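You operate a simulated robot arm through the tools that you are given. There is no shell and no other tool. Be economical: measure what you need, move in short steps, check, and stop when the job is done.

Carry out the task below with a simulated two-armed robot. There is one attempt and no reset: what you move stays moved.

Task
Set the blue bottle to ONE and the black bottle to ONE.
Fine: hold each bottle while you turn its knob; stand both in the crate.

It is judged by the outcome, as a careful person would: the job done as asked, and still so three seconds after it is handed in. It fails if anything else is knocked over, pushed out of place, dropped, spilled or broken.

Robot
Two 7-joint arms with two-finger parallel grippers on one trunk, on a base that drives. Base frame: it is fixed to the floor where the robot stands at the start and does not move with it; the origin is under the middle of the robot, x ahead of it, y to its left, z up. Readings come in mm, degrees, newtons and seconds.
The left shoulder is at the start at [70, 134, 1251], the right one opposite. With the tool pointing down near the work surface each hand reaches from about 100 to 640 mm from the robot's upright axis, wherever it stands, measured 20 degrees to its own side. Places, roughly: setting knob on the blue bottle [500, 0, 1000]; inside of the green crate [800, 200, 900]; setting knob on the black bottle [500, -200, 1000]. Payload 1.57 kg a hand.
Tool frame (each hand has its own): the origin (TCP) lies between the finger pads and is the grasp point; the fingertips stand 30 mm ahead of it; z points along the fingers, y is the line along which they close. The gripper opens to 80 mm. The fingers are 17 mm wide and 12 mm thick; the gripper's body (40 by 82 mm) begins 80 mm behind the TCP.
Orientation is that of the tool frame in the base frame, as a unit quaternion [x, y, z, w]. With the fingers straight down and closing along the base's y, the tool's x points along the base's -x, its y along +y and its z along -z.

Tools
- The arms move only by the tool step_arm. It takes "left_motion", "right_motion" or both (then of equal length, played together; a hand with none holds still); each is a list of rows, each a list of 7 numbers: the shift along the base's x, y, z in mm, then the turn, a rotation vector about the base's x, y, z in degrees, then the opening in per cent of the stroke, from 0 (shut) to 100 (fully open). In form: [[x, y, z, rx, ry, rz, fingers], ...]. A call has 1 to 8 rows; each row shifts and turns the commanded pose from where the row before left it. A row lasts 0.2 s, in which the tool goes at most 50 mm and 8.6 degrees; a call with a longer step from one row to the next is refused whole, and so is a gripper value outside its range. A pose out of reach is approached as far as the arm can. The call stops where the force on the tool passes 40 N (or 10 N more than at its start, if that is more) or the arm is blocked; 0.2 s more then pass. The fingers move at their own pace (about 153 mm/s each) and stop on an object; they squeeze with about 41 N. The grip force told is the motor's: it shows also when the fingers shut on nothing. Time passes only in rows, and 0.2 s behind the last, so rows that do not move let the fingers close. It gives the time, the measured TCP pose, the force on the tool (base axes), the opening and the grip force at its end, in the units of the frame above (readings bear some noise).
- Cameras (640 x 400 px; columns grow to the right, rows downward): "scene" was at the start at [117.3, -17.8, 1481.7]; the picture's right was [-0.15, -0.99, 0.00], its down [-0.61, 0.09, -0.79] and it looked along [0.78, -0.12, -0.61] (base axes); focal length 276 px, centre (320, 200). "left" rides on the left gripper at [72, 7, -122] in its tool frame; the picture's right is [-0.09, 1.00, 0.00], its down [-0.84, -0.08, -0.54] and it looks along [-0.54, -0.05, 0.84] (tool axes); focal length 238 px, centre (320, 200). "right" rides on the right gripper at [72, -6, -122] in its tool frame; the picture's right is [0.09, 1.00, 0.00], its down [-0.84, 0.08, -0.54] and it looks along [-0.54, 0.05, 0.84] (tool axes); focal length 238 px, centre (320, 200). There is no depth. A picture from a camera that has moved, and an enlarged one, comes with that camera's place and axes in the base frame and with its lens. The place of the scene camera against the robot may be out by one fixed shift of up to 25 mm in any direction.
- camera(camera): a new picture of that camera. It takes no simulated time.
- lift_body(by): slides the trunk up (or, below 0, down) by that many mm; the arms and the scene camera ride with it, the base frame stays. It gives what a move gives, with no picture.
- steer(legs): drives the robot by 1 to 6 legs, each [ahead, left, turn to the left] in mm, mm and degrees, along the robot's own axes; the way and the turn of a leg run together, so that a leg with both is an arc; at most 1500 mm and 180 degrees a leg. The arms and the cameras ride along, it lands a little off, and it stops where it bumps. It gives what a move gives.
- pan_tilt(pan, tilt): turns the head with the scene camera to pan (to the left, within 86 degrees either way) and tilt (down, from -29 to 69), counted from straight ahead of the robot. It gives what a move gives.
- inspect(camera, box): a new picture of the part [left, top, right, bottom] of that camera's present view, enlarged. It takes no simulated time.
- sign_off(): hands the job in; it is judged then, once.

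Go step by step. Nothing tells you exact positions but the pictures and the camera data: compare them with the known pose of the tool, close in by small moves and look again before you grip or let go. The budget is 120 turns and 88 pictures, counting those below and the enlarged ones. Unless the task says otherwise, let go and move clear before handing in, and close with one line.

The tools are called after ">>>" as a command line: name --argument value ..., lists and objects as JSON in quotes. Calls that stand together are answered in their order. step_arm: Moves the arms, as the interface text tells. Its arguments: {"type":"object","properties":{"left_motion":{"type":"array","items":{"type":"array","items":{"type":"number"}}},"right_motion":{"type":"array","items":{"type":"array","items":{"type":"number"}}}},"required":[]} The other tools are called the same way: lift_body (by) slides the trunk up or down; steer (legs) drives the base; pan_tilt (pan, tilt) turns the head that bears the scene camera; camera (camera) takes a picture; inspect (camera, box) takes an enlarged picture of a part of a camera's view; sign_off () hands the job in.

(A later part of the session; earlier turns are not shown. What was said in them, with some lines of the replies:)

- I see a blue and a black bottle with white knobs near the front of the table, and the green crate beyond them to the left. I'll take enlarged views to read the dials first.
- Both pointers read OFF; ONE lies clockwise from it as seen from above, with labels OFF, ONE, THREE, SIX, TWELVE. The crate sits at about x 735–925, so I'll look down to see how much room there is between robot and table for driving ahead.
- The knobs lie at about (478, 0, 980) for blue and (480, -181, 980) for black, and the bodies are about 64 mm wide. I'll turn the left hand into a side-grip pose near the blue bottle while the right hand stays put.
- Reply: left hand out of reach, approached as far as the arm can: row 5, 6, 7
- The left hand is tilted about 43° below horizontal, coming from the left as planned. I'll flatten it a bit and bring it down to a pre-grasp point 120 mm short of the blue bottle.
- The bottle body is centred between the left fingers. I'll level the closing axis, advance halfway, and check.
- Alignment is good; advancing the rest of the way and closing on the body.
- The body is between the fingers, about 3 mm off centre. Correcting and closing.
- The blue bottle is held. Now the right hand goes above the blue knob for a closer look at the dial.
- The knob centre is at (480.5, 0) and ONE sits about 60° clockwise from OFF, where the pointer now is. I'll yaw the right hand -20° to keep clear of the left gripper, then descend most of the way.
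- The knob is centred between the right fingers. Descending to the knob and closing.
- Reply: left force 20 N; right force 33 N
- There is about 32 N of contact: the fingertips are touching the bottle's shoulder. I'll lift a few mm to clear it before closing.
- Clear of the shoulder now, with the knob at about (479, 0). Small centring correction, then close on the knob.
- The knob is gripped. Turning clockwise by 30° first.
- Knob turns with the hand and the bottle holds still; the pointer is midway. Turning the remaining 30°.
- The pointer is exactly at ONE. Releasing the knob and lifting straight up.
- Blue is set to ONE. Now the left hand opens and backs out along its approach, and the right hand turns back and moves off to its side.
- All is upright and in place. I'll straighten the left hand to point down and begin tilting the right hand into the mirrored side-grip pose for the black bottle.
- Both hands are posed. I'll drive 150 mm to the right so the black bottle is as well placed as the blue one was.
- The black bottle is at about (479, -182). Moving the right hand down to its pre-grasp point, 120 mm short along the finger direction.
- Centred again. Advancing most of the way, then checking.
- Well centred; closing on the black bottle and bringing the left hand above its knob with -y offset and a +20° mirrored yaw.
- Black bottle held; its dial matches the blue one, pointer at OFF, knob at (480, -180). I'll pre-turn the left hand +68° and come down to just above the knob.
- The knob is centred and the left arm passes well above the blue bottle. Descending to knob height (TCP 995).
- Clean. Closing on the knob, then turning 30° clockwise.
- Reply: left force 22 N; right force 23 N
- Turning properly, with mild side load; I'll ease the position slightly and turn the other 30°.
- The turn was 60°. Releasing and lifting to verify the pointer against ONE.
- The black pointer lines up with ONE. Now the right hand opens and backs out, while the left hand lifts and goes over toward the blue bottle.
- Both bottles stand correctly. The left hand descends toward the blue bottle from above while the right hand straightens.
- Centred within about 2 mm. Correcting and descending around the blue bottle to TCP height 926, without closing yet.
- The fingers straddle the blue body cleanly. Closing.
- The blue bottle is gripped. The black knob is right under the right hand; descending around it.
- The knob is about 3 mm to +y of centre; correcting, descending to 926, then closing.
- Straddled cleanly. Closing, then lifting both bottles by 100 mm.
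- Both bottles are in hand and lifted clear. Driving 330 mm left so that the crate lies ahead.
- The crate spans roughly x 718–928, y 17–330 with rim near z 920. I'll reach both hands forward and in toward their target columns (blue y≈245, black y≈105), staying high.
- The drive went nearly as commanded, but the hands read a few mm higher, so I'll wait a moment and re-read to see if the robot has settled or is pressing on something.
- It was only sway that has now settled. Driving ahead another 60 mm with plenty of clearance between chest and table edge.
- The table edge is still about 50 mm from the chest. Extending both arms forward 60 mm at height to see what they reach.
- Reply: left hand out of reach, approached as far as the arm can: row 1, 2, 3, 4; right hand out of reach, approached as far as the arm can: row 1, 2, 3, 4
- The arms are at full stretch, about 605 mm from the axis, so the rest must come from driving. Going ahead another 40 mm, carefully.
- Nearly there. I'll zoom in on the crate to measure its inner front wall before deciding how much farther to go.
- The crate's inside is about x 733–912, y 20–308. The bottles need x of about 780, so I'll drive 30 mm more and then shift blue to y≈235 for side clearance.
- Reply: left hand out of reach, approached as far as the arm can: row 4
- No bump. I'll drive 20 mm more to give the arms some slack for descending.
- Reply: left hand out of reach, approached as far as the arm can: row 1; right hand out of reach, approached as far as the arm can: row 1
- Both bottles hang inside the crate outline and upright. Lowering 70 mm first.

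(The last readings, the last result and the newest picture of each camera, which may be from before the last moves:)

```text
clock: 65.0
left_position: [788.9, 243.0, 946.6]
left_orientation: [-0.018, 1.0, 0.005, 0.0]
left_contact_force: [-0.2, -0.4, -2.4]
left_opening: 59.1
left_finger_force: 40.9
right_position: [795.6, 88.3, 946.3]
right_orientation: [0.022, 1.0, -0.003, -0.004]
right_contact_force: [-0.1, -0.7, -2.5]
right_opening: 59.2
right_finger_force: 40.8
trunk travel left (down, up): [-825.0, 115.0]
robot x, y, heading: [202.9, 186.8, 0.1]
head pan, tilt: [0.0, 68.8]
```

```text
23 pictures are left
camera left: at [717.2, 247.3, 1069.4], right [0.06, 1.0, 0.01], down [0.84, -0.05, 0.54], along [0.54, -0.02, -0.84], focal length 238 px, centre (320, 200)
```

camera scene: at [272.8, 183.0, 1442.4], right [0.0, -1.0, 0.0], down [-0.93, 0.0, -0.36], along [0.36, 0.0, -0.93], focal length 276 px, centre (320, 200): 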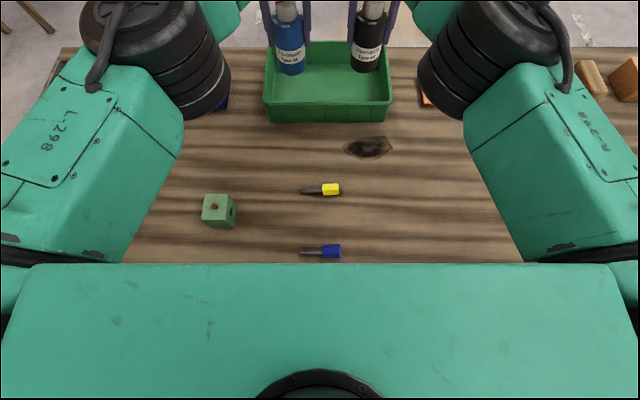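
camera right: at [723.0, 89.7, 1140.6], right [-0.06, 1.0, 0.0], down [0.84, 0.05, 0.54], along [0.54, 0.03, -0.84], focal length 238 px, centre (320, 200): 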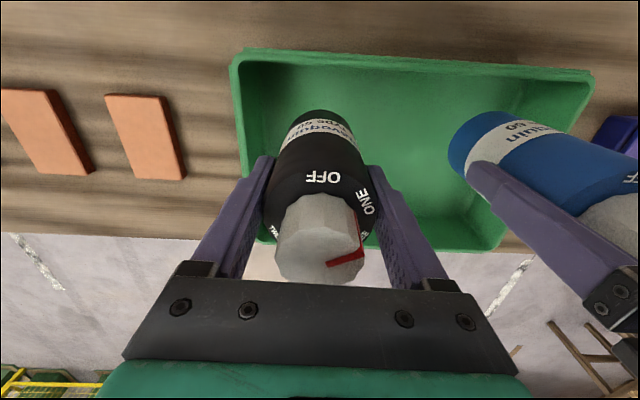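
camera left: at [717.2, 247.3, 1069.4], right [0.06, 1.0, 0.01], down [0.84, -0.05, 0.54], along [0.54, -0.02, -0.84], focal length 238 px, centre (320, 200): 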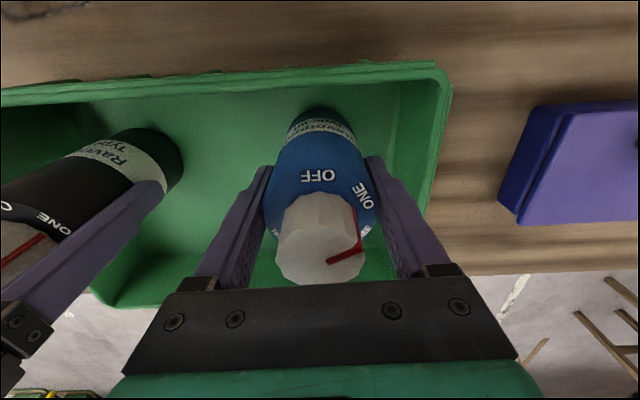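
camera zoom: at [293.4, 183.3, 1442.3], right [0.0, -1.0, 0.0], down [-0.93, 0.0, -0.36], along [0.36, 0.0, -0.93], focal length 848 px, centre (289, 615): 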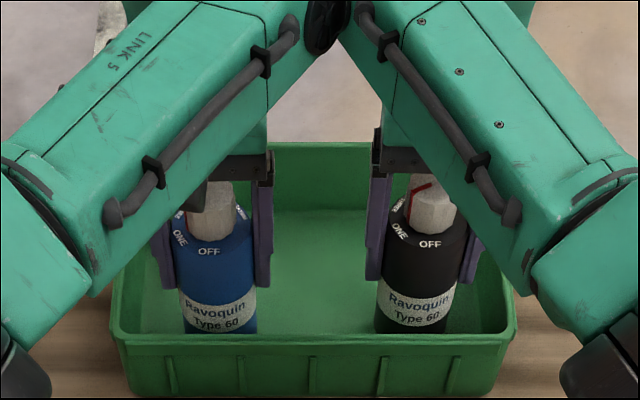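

Both bottles are about 13 mm above the crate floor. Lowering gently in small steps.

>>> step_arm --left_motion '[[0, 1, -4, 0, 0, 0, 0], [0, 1, -4, 0, 0, 0, 0], [0, 0, -2, 0, 0, 0, 0], [0, 0, 0, 0, 0, 0, 0]]' --right_motion '[[0, -1, -4, 0, 0, 0, 0], [0, -1, -4, 0, 0, 0, 0], [0, 0, -2, 0, 0, 0, 0], [0, 0, 0, 0, 0, 0, 0]]'

```text
clock: 66.0
left_position: [785.8, 245.7, 941.7]
left_orientation: [-0.016, 1.0, 0.002, 0.005]
left_contact_force: [3.2, -0.1, 10.3]
left_opening: 59.2
left_finger_force: 41.2
right_position: [793.4, 87.9, 942.4]
right_orientation: [0.02, 1.0, -0.003, 0.001]
right_contact_force: [9.8, 1.6, 28.0]
right_opening: 59.3
right_finger_force: 40.9
trunk travel left (down, up): [-825.0, 115.0]
robot x, y, heading: [204.3, 184.8, 0.1]
head pan, tilt: [0.0, 68.8]
```

Both touch the floor at about z 865 (left 10 N, right 28 N). Backing off the excess, then checking uprightness before release.

>>> step_arm --left_motion '[[0, 0, 2, 0, 0, 0, 0], [0, 0, 0, 0, 0, 0, 0]]' --right_motion '[[0, 0, 3, 0, 0, 0, 0], [0, 0, 0, 0, 0, 0, 0]]'

>>> camera --camera "right"

>>> camera --camera "left"

```text
clock: 66.6
left_position: [784.8, 245.2, 941.4]
left_orientation: [-0.015, 1.0, 0.004, 0.005]
left_contact_force: [4.1, 1.2, 14.1]
left_opening: 59.2
left_finger_force: 41.1
right_position: [792.6, 89.0, 941.6]
right_orientation: [0.02, 1.0, -0.003, -0.002]
right_contact_force: [4.1, 1.5, 10.8]
right_opening: 59.3
right_finger_force: 40.6
trunk travel left (down, up): [-825.0, 115.0]
robot x, y, heading: [205.4, 185.0, -0.1]
head pan, tilt: [0.0, 68.8]
```

```text
22 pictures are left
camera right: at [719.3, 85.1, 1064.2], right [-0.05, 1.0, 0.0], down [0.84, 0.05, 0.54], along [0.54, 0.02, -0.84], focal length 238 px, centre (320, 200)
```

right: 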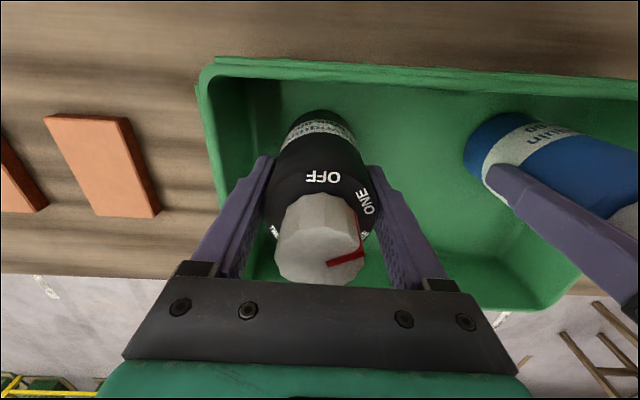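

```text
21 pictures are left
camera left: at [713.1, 249.2, 1064.0], right [0.06, 1.0, 0.01], down [0.84, -0.05, 0.55], along [0.55, -0.03, -0.84], focal length 238 px, centre (320, 200)
```

left: 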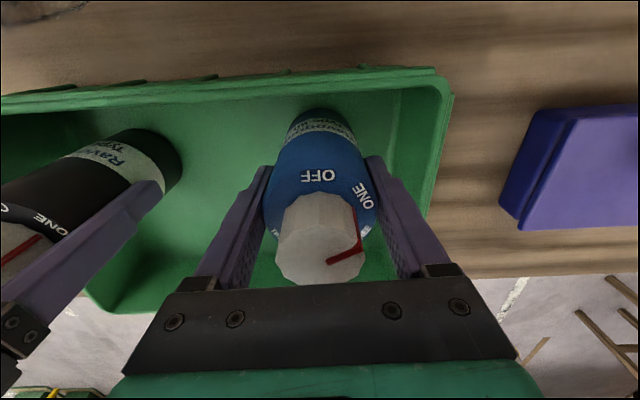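

Both rest on the floor, upright, clear of the walls. Opening partly (to 72 mm) to release.

>>> step_arm --left_motion '[[0, 0, 0, 0, 0, 0, 90], [0, 0, 0, 0, 0, 0, 90], [0, 0, 0, 0, 0, 0, 90]]' --right_motion '[[0, 0, 0, 0, 0, 0, 90], [0, 0, 0, 0, 0, 0, 90], [0, 0, 0, 0, 0, 0, 90]]'

>>> camera --camera "right"

>>> camera --camera "left"

```text
clock: 67.4
left_position: [786.5, 244.9, 939.4]
left_orientation: [-0.015, 1.0, 0.004, 0.001]
left_contact_force: [0.3, -0.9, 0.3]
left_opening: 71.8
left_finger_force: 0.0
right_position: [793.7, 87.1, 939.3]
right_orientation: [0.02, 1.0, -0.003, -0.004]
right_contact_force: [-0.4, 0.7, -0.7]
right_opening: 72.0
right_finger_force: 0.1
trunk travel left (down, up): [-825.0, 115.0]
robot x, y, heading: [203.8, 188.4, 0.2]
head pan, tilt: [0.0, 68.8]
```

```text
20 pictures are left
camera right: at [722.0, 83.9, 1062.2], right [-0.05, 1.0, 0.0], down [0.84, 0.05, 0.53], along [0.53, 0.02, -0.85], focal length 238 px, centre (320, 200)
```

right: 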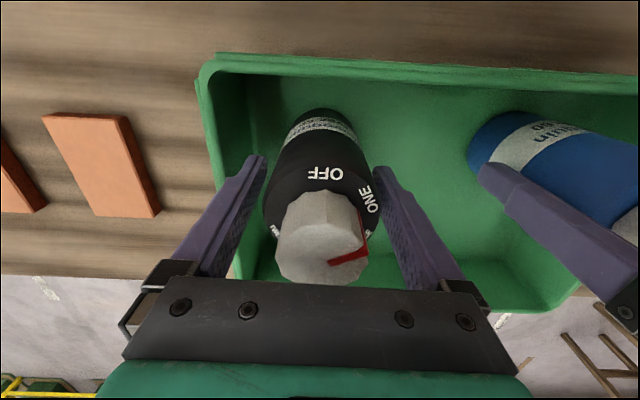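

```text
19 pictures are left
camera left: at [715.4, 248.2, 1061.8], right [0.06, 1.0, 0.01], down [0.84, -0.06, 0.54], along [0.54, -0.03, -0.84], focal length 238 px, centre (320, 200)
```

left: 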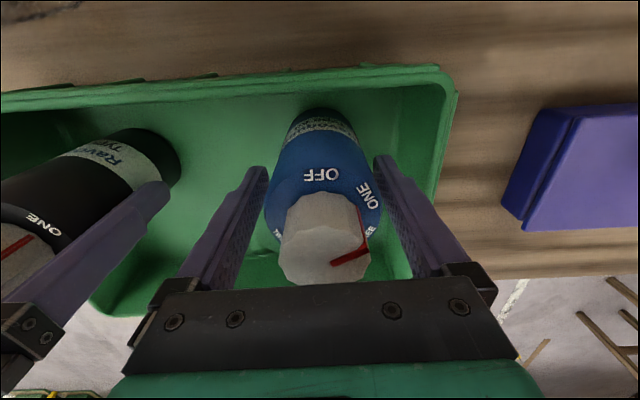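

Both bottles stand free on their own. I'll raise the whole trunk so both hands go straight up off the bottles.

>>> lift_body --by 30

>>> inspect --camera "scene" --box '[250, 0, 410, 130]'

```text
clock: 68.2
left_position: [786.8, 243.9, 970.0]
left_orientation: [-0.016, 1.0, 0.003, 0.001]
left_contact_force: [-0.2, 0.0, 0.2]
left_opening: 72.0
left_finger_force: 0.1
right_position: [793.5, 86.8, 968.7]
right_orientation: [0.02, 1.0, -0.002, -0.004]
right_contact_force: [-0.9, -0.6, 0.3]
right_opening: 72.0
right_finger_force: 0.1
trunk travel left (down, up): [-855.0, 85.0]
robot x, y, heading: [203.5, 191.6, 0.1]
head pan, tilt: [0.0, 68.8]
```

```text
3.08 times, centred on (330, 65) of scene
camera zoom: at [292.7, 183.1, 1472.4], right [0.0, -1.0, 0.0], down [-0.93, 0.0, -0.36], along [0.36, 0.0, -0.93], focal length 848 px, centre (289, 615)
```

zoom: 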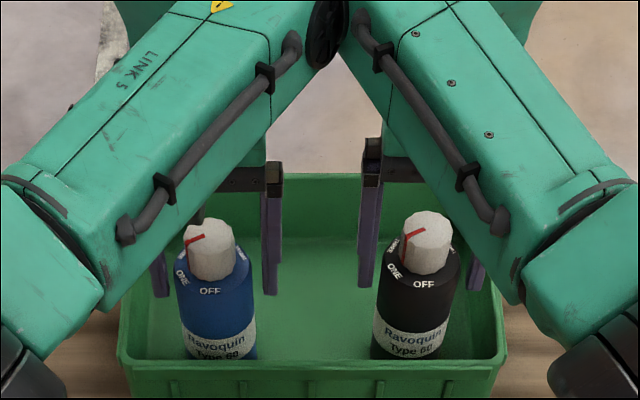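

Clean lift, no contact. Raising the rest of the way, then backing the robot off.

>>> lift_body --by 84

>>> camera --camera "right"

>>> camera --camera "left"

```text
clock: 69.4
left_position: [787.4, 244.9, 1053.8]
left_orientation: [-0.015, 1.0, 0.005, 0.0]
left_contact_force: [0.0, 0.4, 0.7]
left_opening: 72.1
left_finger_force: 0.1
right_position: [793.6, 85.4, 1054.0]
right_orientation: [0.021, 1.0, -0.002, -0.004]
right_contact_force: [-0.6, 0.2, 0.6]
right_opening: 72.1
right_finger_force: 0.1
trunk travel left (down, up): [-939.0, 1.0]
robot x, y, heading: [207.5, 188.9, 0.2]
head pan, tilt: [0.0, 68.8]
```

```text
17 pictures are left
camera right: at [721.9, 83.9, 1176.8], right [-0.05, 1.0, 0.0], down [0.84, 0.05, 0.54], along [0.53, 0.02, -0.84], focal length 238 px, centre (320, 200)
```

right: 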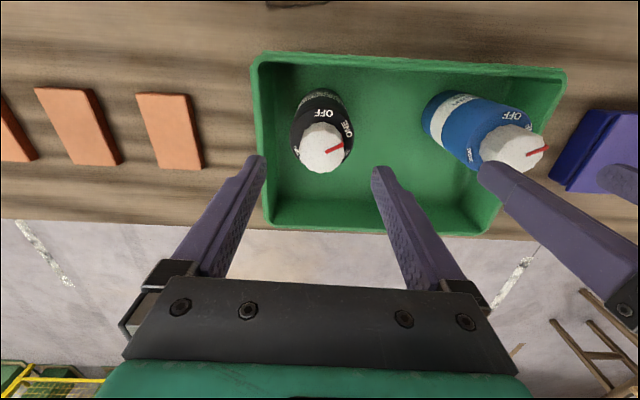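

```text
16 pictures are left
camera left: at [715.0, 248.1, 1175.9], right [0.06, 1.0, 0.01], down [0.84, -0.06, 0.54], along [0.54, -0.03, -0.84], focal length 238 px, centre (320, 200)
```

left: 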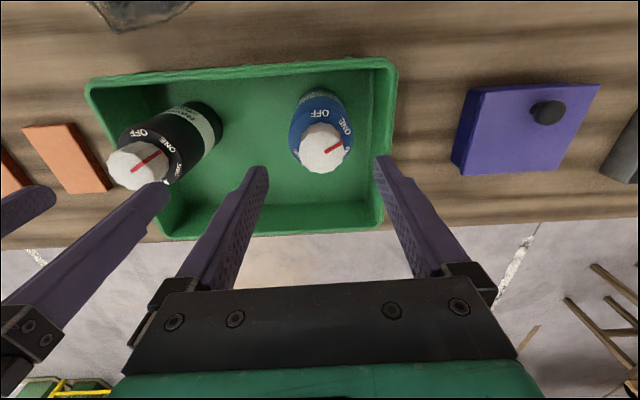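

Both stand upright in the crate. Backing the robot 200 mm away and taking final close looks at the dials.

>>> steer --legs '[[-200, 0, 0]]'

>>> pan_tilt --pan 0 --tilt 45

>>> camera --camera "scene"

>>> inspect --camera "left" --box '[160, 120, 440, 320]'

```text
clock: 71.0
left_position: [585.2, 246.6, 1051.1]
left_orientation: [-0.019, 1.0, 0.004, -0.001]
left_contact_force: [-0.2, 0.7, -0.2]
left_opening: 72.1
left_finger_force: 0.1
right_position: [594.5, 89.8, 1051.7]
right_orientation: [0.017, 1.0, -0.002, -0.004]
right_contact_force: [-0.5, 0.6, -0.9]
right_opening: 72.1
right_finger_force: 0.0
trunk travel left (down, up): [-939.0, 1.0]
robot x, y, heading: [3.7, 186.6, 0.4]
head pan, tilt: [0.0, 68.8]
```

```text
clock: 71.9
left_position: [582.9, 246.6, 1053.7]
left_orientation: [-0.018, 1.0, 0.004, 0.0]
left_contact_force: [-0.1, 0.2, 0.4]
left_opening: 72.0
left_finger_force: 0.1
right_position: [590.5, 87.4, 1054.9]
right_orientation: [0.017, 1.0, -0.002, -0.004]
right_contact_force: [-0.6, 0.0, 0.0]
right_opening: 71.9
right_finger_force: 0.0
trunk travel left (down, up): [-939.0, 1.0]
robot x, y, heading: [3.4, 186.8, 0.4]
head pan, tilt: [0.0, 45.0]
```

```text
15 pictures are left
camera scene: at [113.5, 183.3, 1585.3], right [0.01, -1.0, 0.0], down [-0.71, 0.0, -0.71], along [0.71, 0.0, -0.71], focal length 276 px, centre (320, 200)
```

scene: 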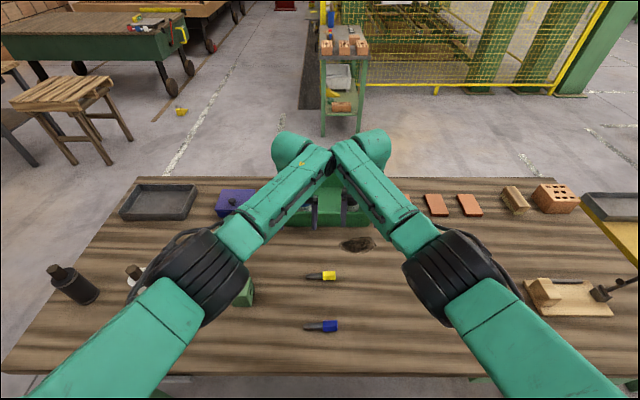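

```text
2.00 times, centred on (300, 220) of left
camera zoom: at [510.7, 250.5, 1176.4], right [0.06, 1.0, 0.01], down [0.84, -0.05, 0.54], along [0.54, -0.02, -0.84], focal length 477 px, centre (360, 160)
```

zoom: 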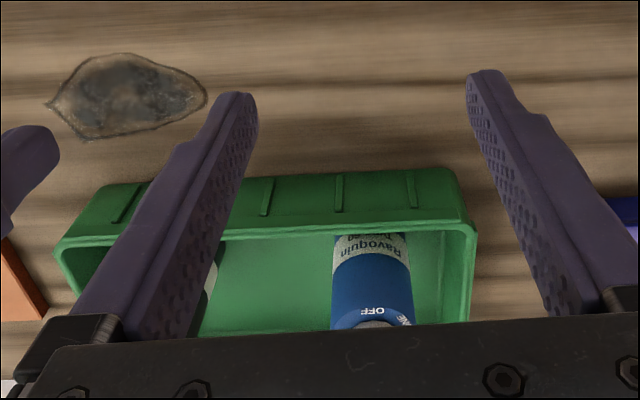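

The arms hide the crate; I'll draw both hands back and apart for a clear view.

>>> step_arm --left_motion '[[-20, 10, 20, 0, 0, 0, 90], [-20, 20, 20, 0, 0, 0, 90], [-20, 25, 20, 0, 0, 0, 90], [-20, 25, 20, 0, 0, 0, 90], [-20, 25, 0, 0, 0, 0, 90], [-20, 25, 0, 0, 0, 0, 90]]' --right_motion '[[-20, -10, 20, 0, 0, 0, 90], [-20, -20, 20, 0, 0, 0, 90], [-20, -25, 20, 0, 0, 0, 90], [-20, -25, 20, 0, 0, 0, 90], [-20, -25, 0, 0, 0, 0, 90], [-20, -25, 0, 0, 0, 0, 90]]'

>>> camera --camera "scene"

>>> inspect --camera "scene" --box '[260, 165, 390, 245]'

```text
clock: 73.3
left_position: [462.2, 376.5, 1136.4]
left_orientation: [-0.018, 1.0, 0.004, 0.001]
left_contact_force: [0.4, -0.2, -0.7]
left_opening: 72.2
left_finger_force: 0.1
right_position: [469.5, -43.9, 1133.0]
right_orientation: [0.017, 1.0, -0.002, -0.003]
right_contact_force: [0.4, -0.2, -0.2]
right_opening: 72.0
right_finger_force: 0.0
trunk travel left (down, up): [-939.0, 1.0]
robot x, y, heading: [0.7, 187.6, 0.1]
head pan, tilt: [0.0, 45.0]
```

```text
13 pictures are left
camera scene: at [112.4, 183.0, 1585.5], right [0.01, -1.0, 0.0], down [-0.71, 0.0, -0.71], along [0.71, 0.0, -0.71], focal length 276 px, centre (320, 200)
```

scene: 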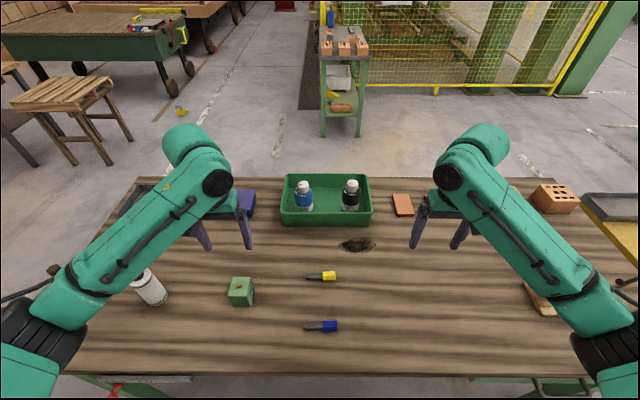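

```text
4.92 times, centred on (325, 205) of scene
camera zoom: at [112.4, 183.0, 1585.5], right [0.01, -1.0, 0.0], down [-0.71, 0.0, -0.71], along [0.71, 0.0, -0.71], focal length 1357 px, centre (295, 175)
```

zoom: 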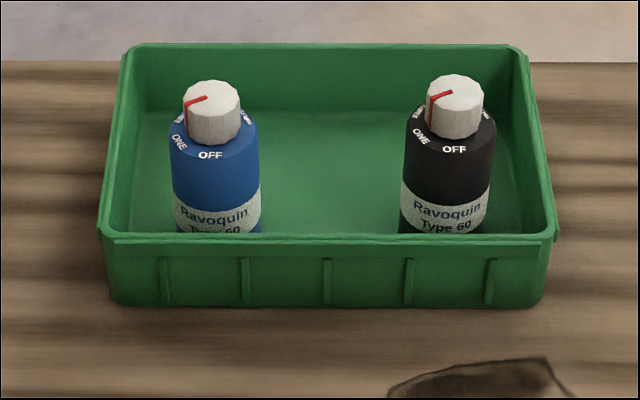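

Both bottles stand upright in the crate, both pointers read ONE, everything else is in place, and the hands are clear. Handing in.

>>> sign_off

```text
The job is handed in.
```

The blue and black bottles are both set to ONE and standing upright in the green crate. Each was held while its knob was turned, and nothing else was moved.
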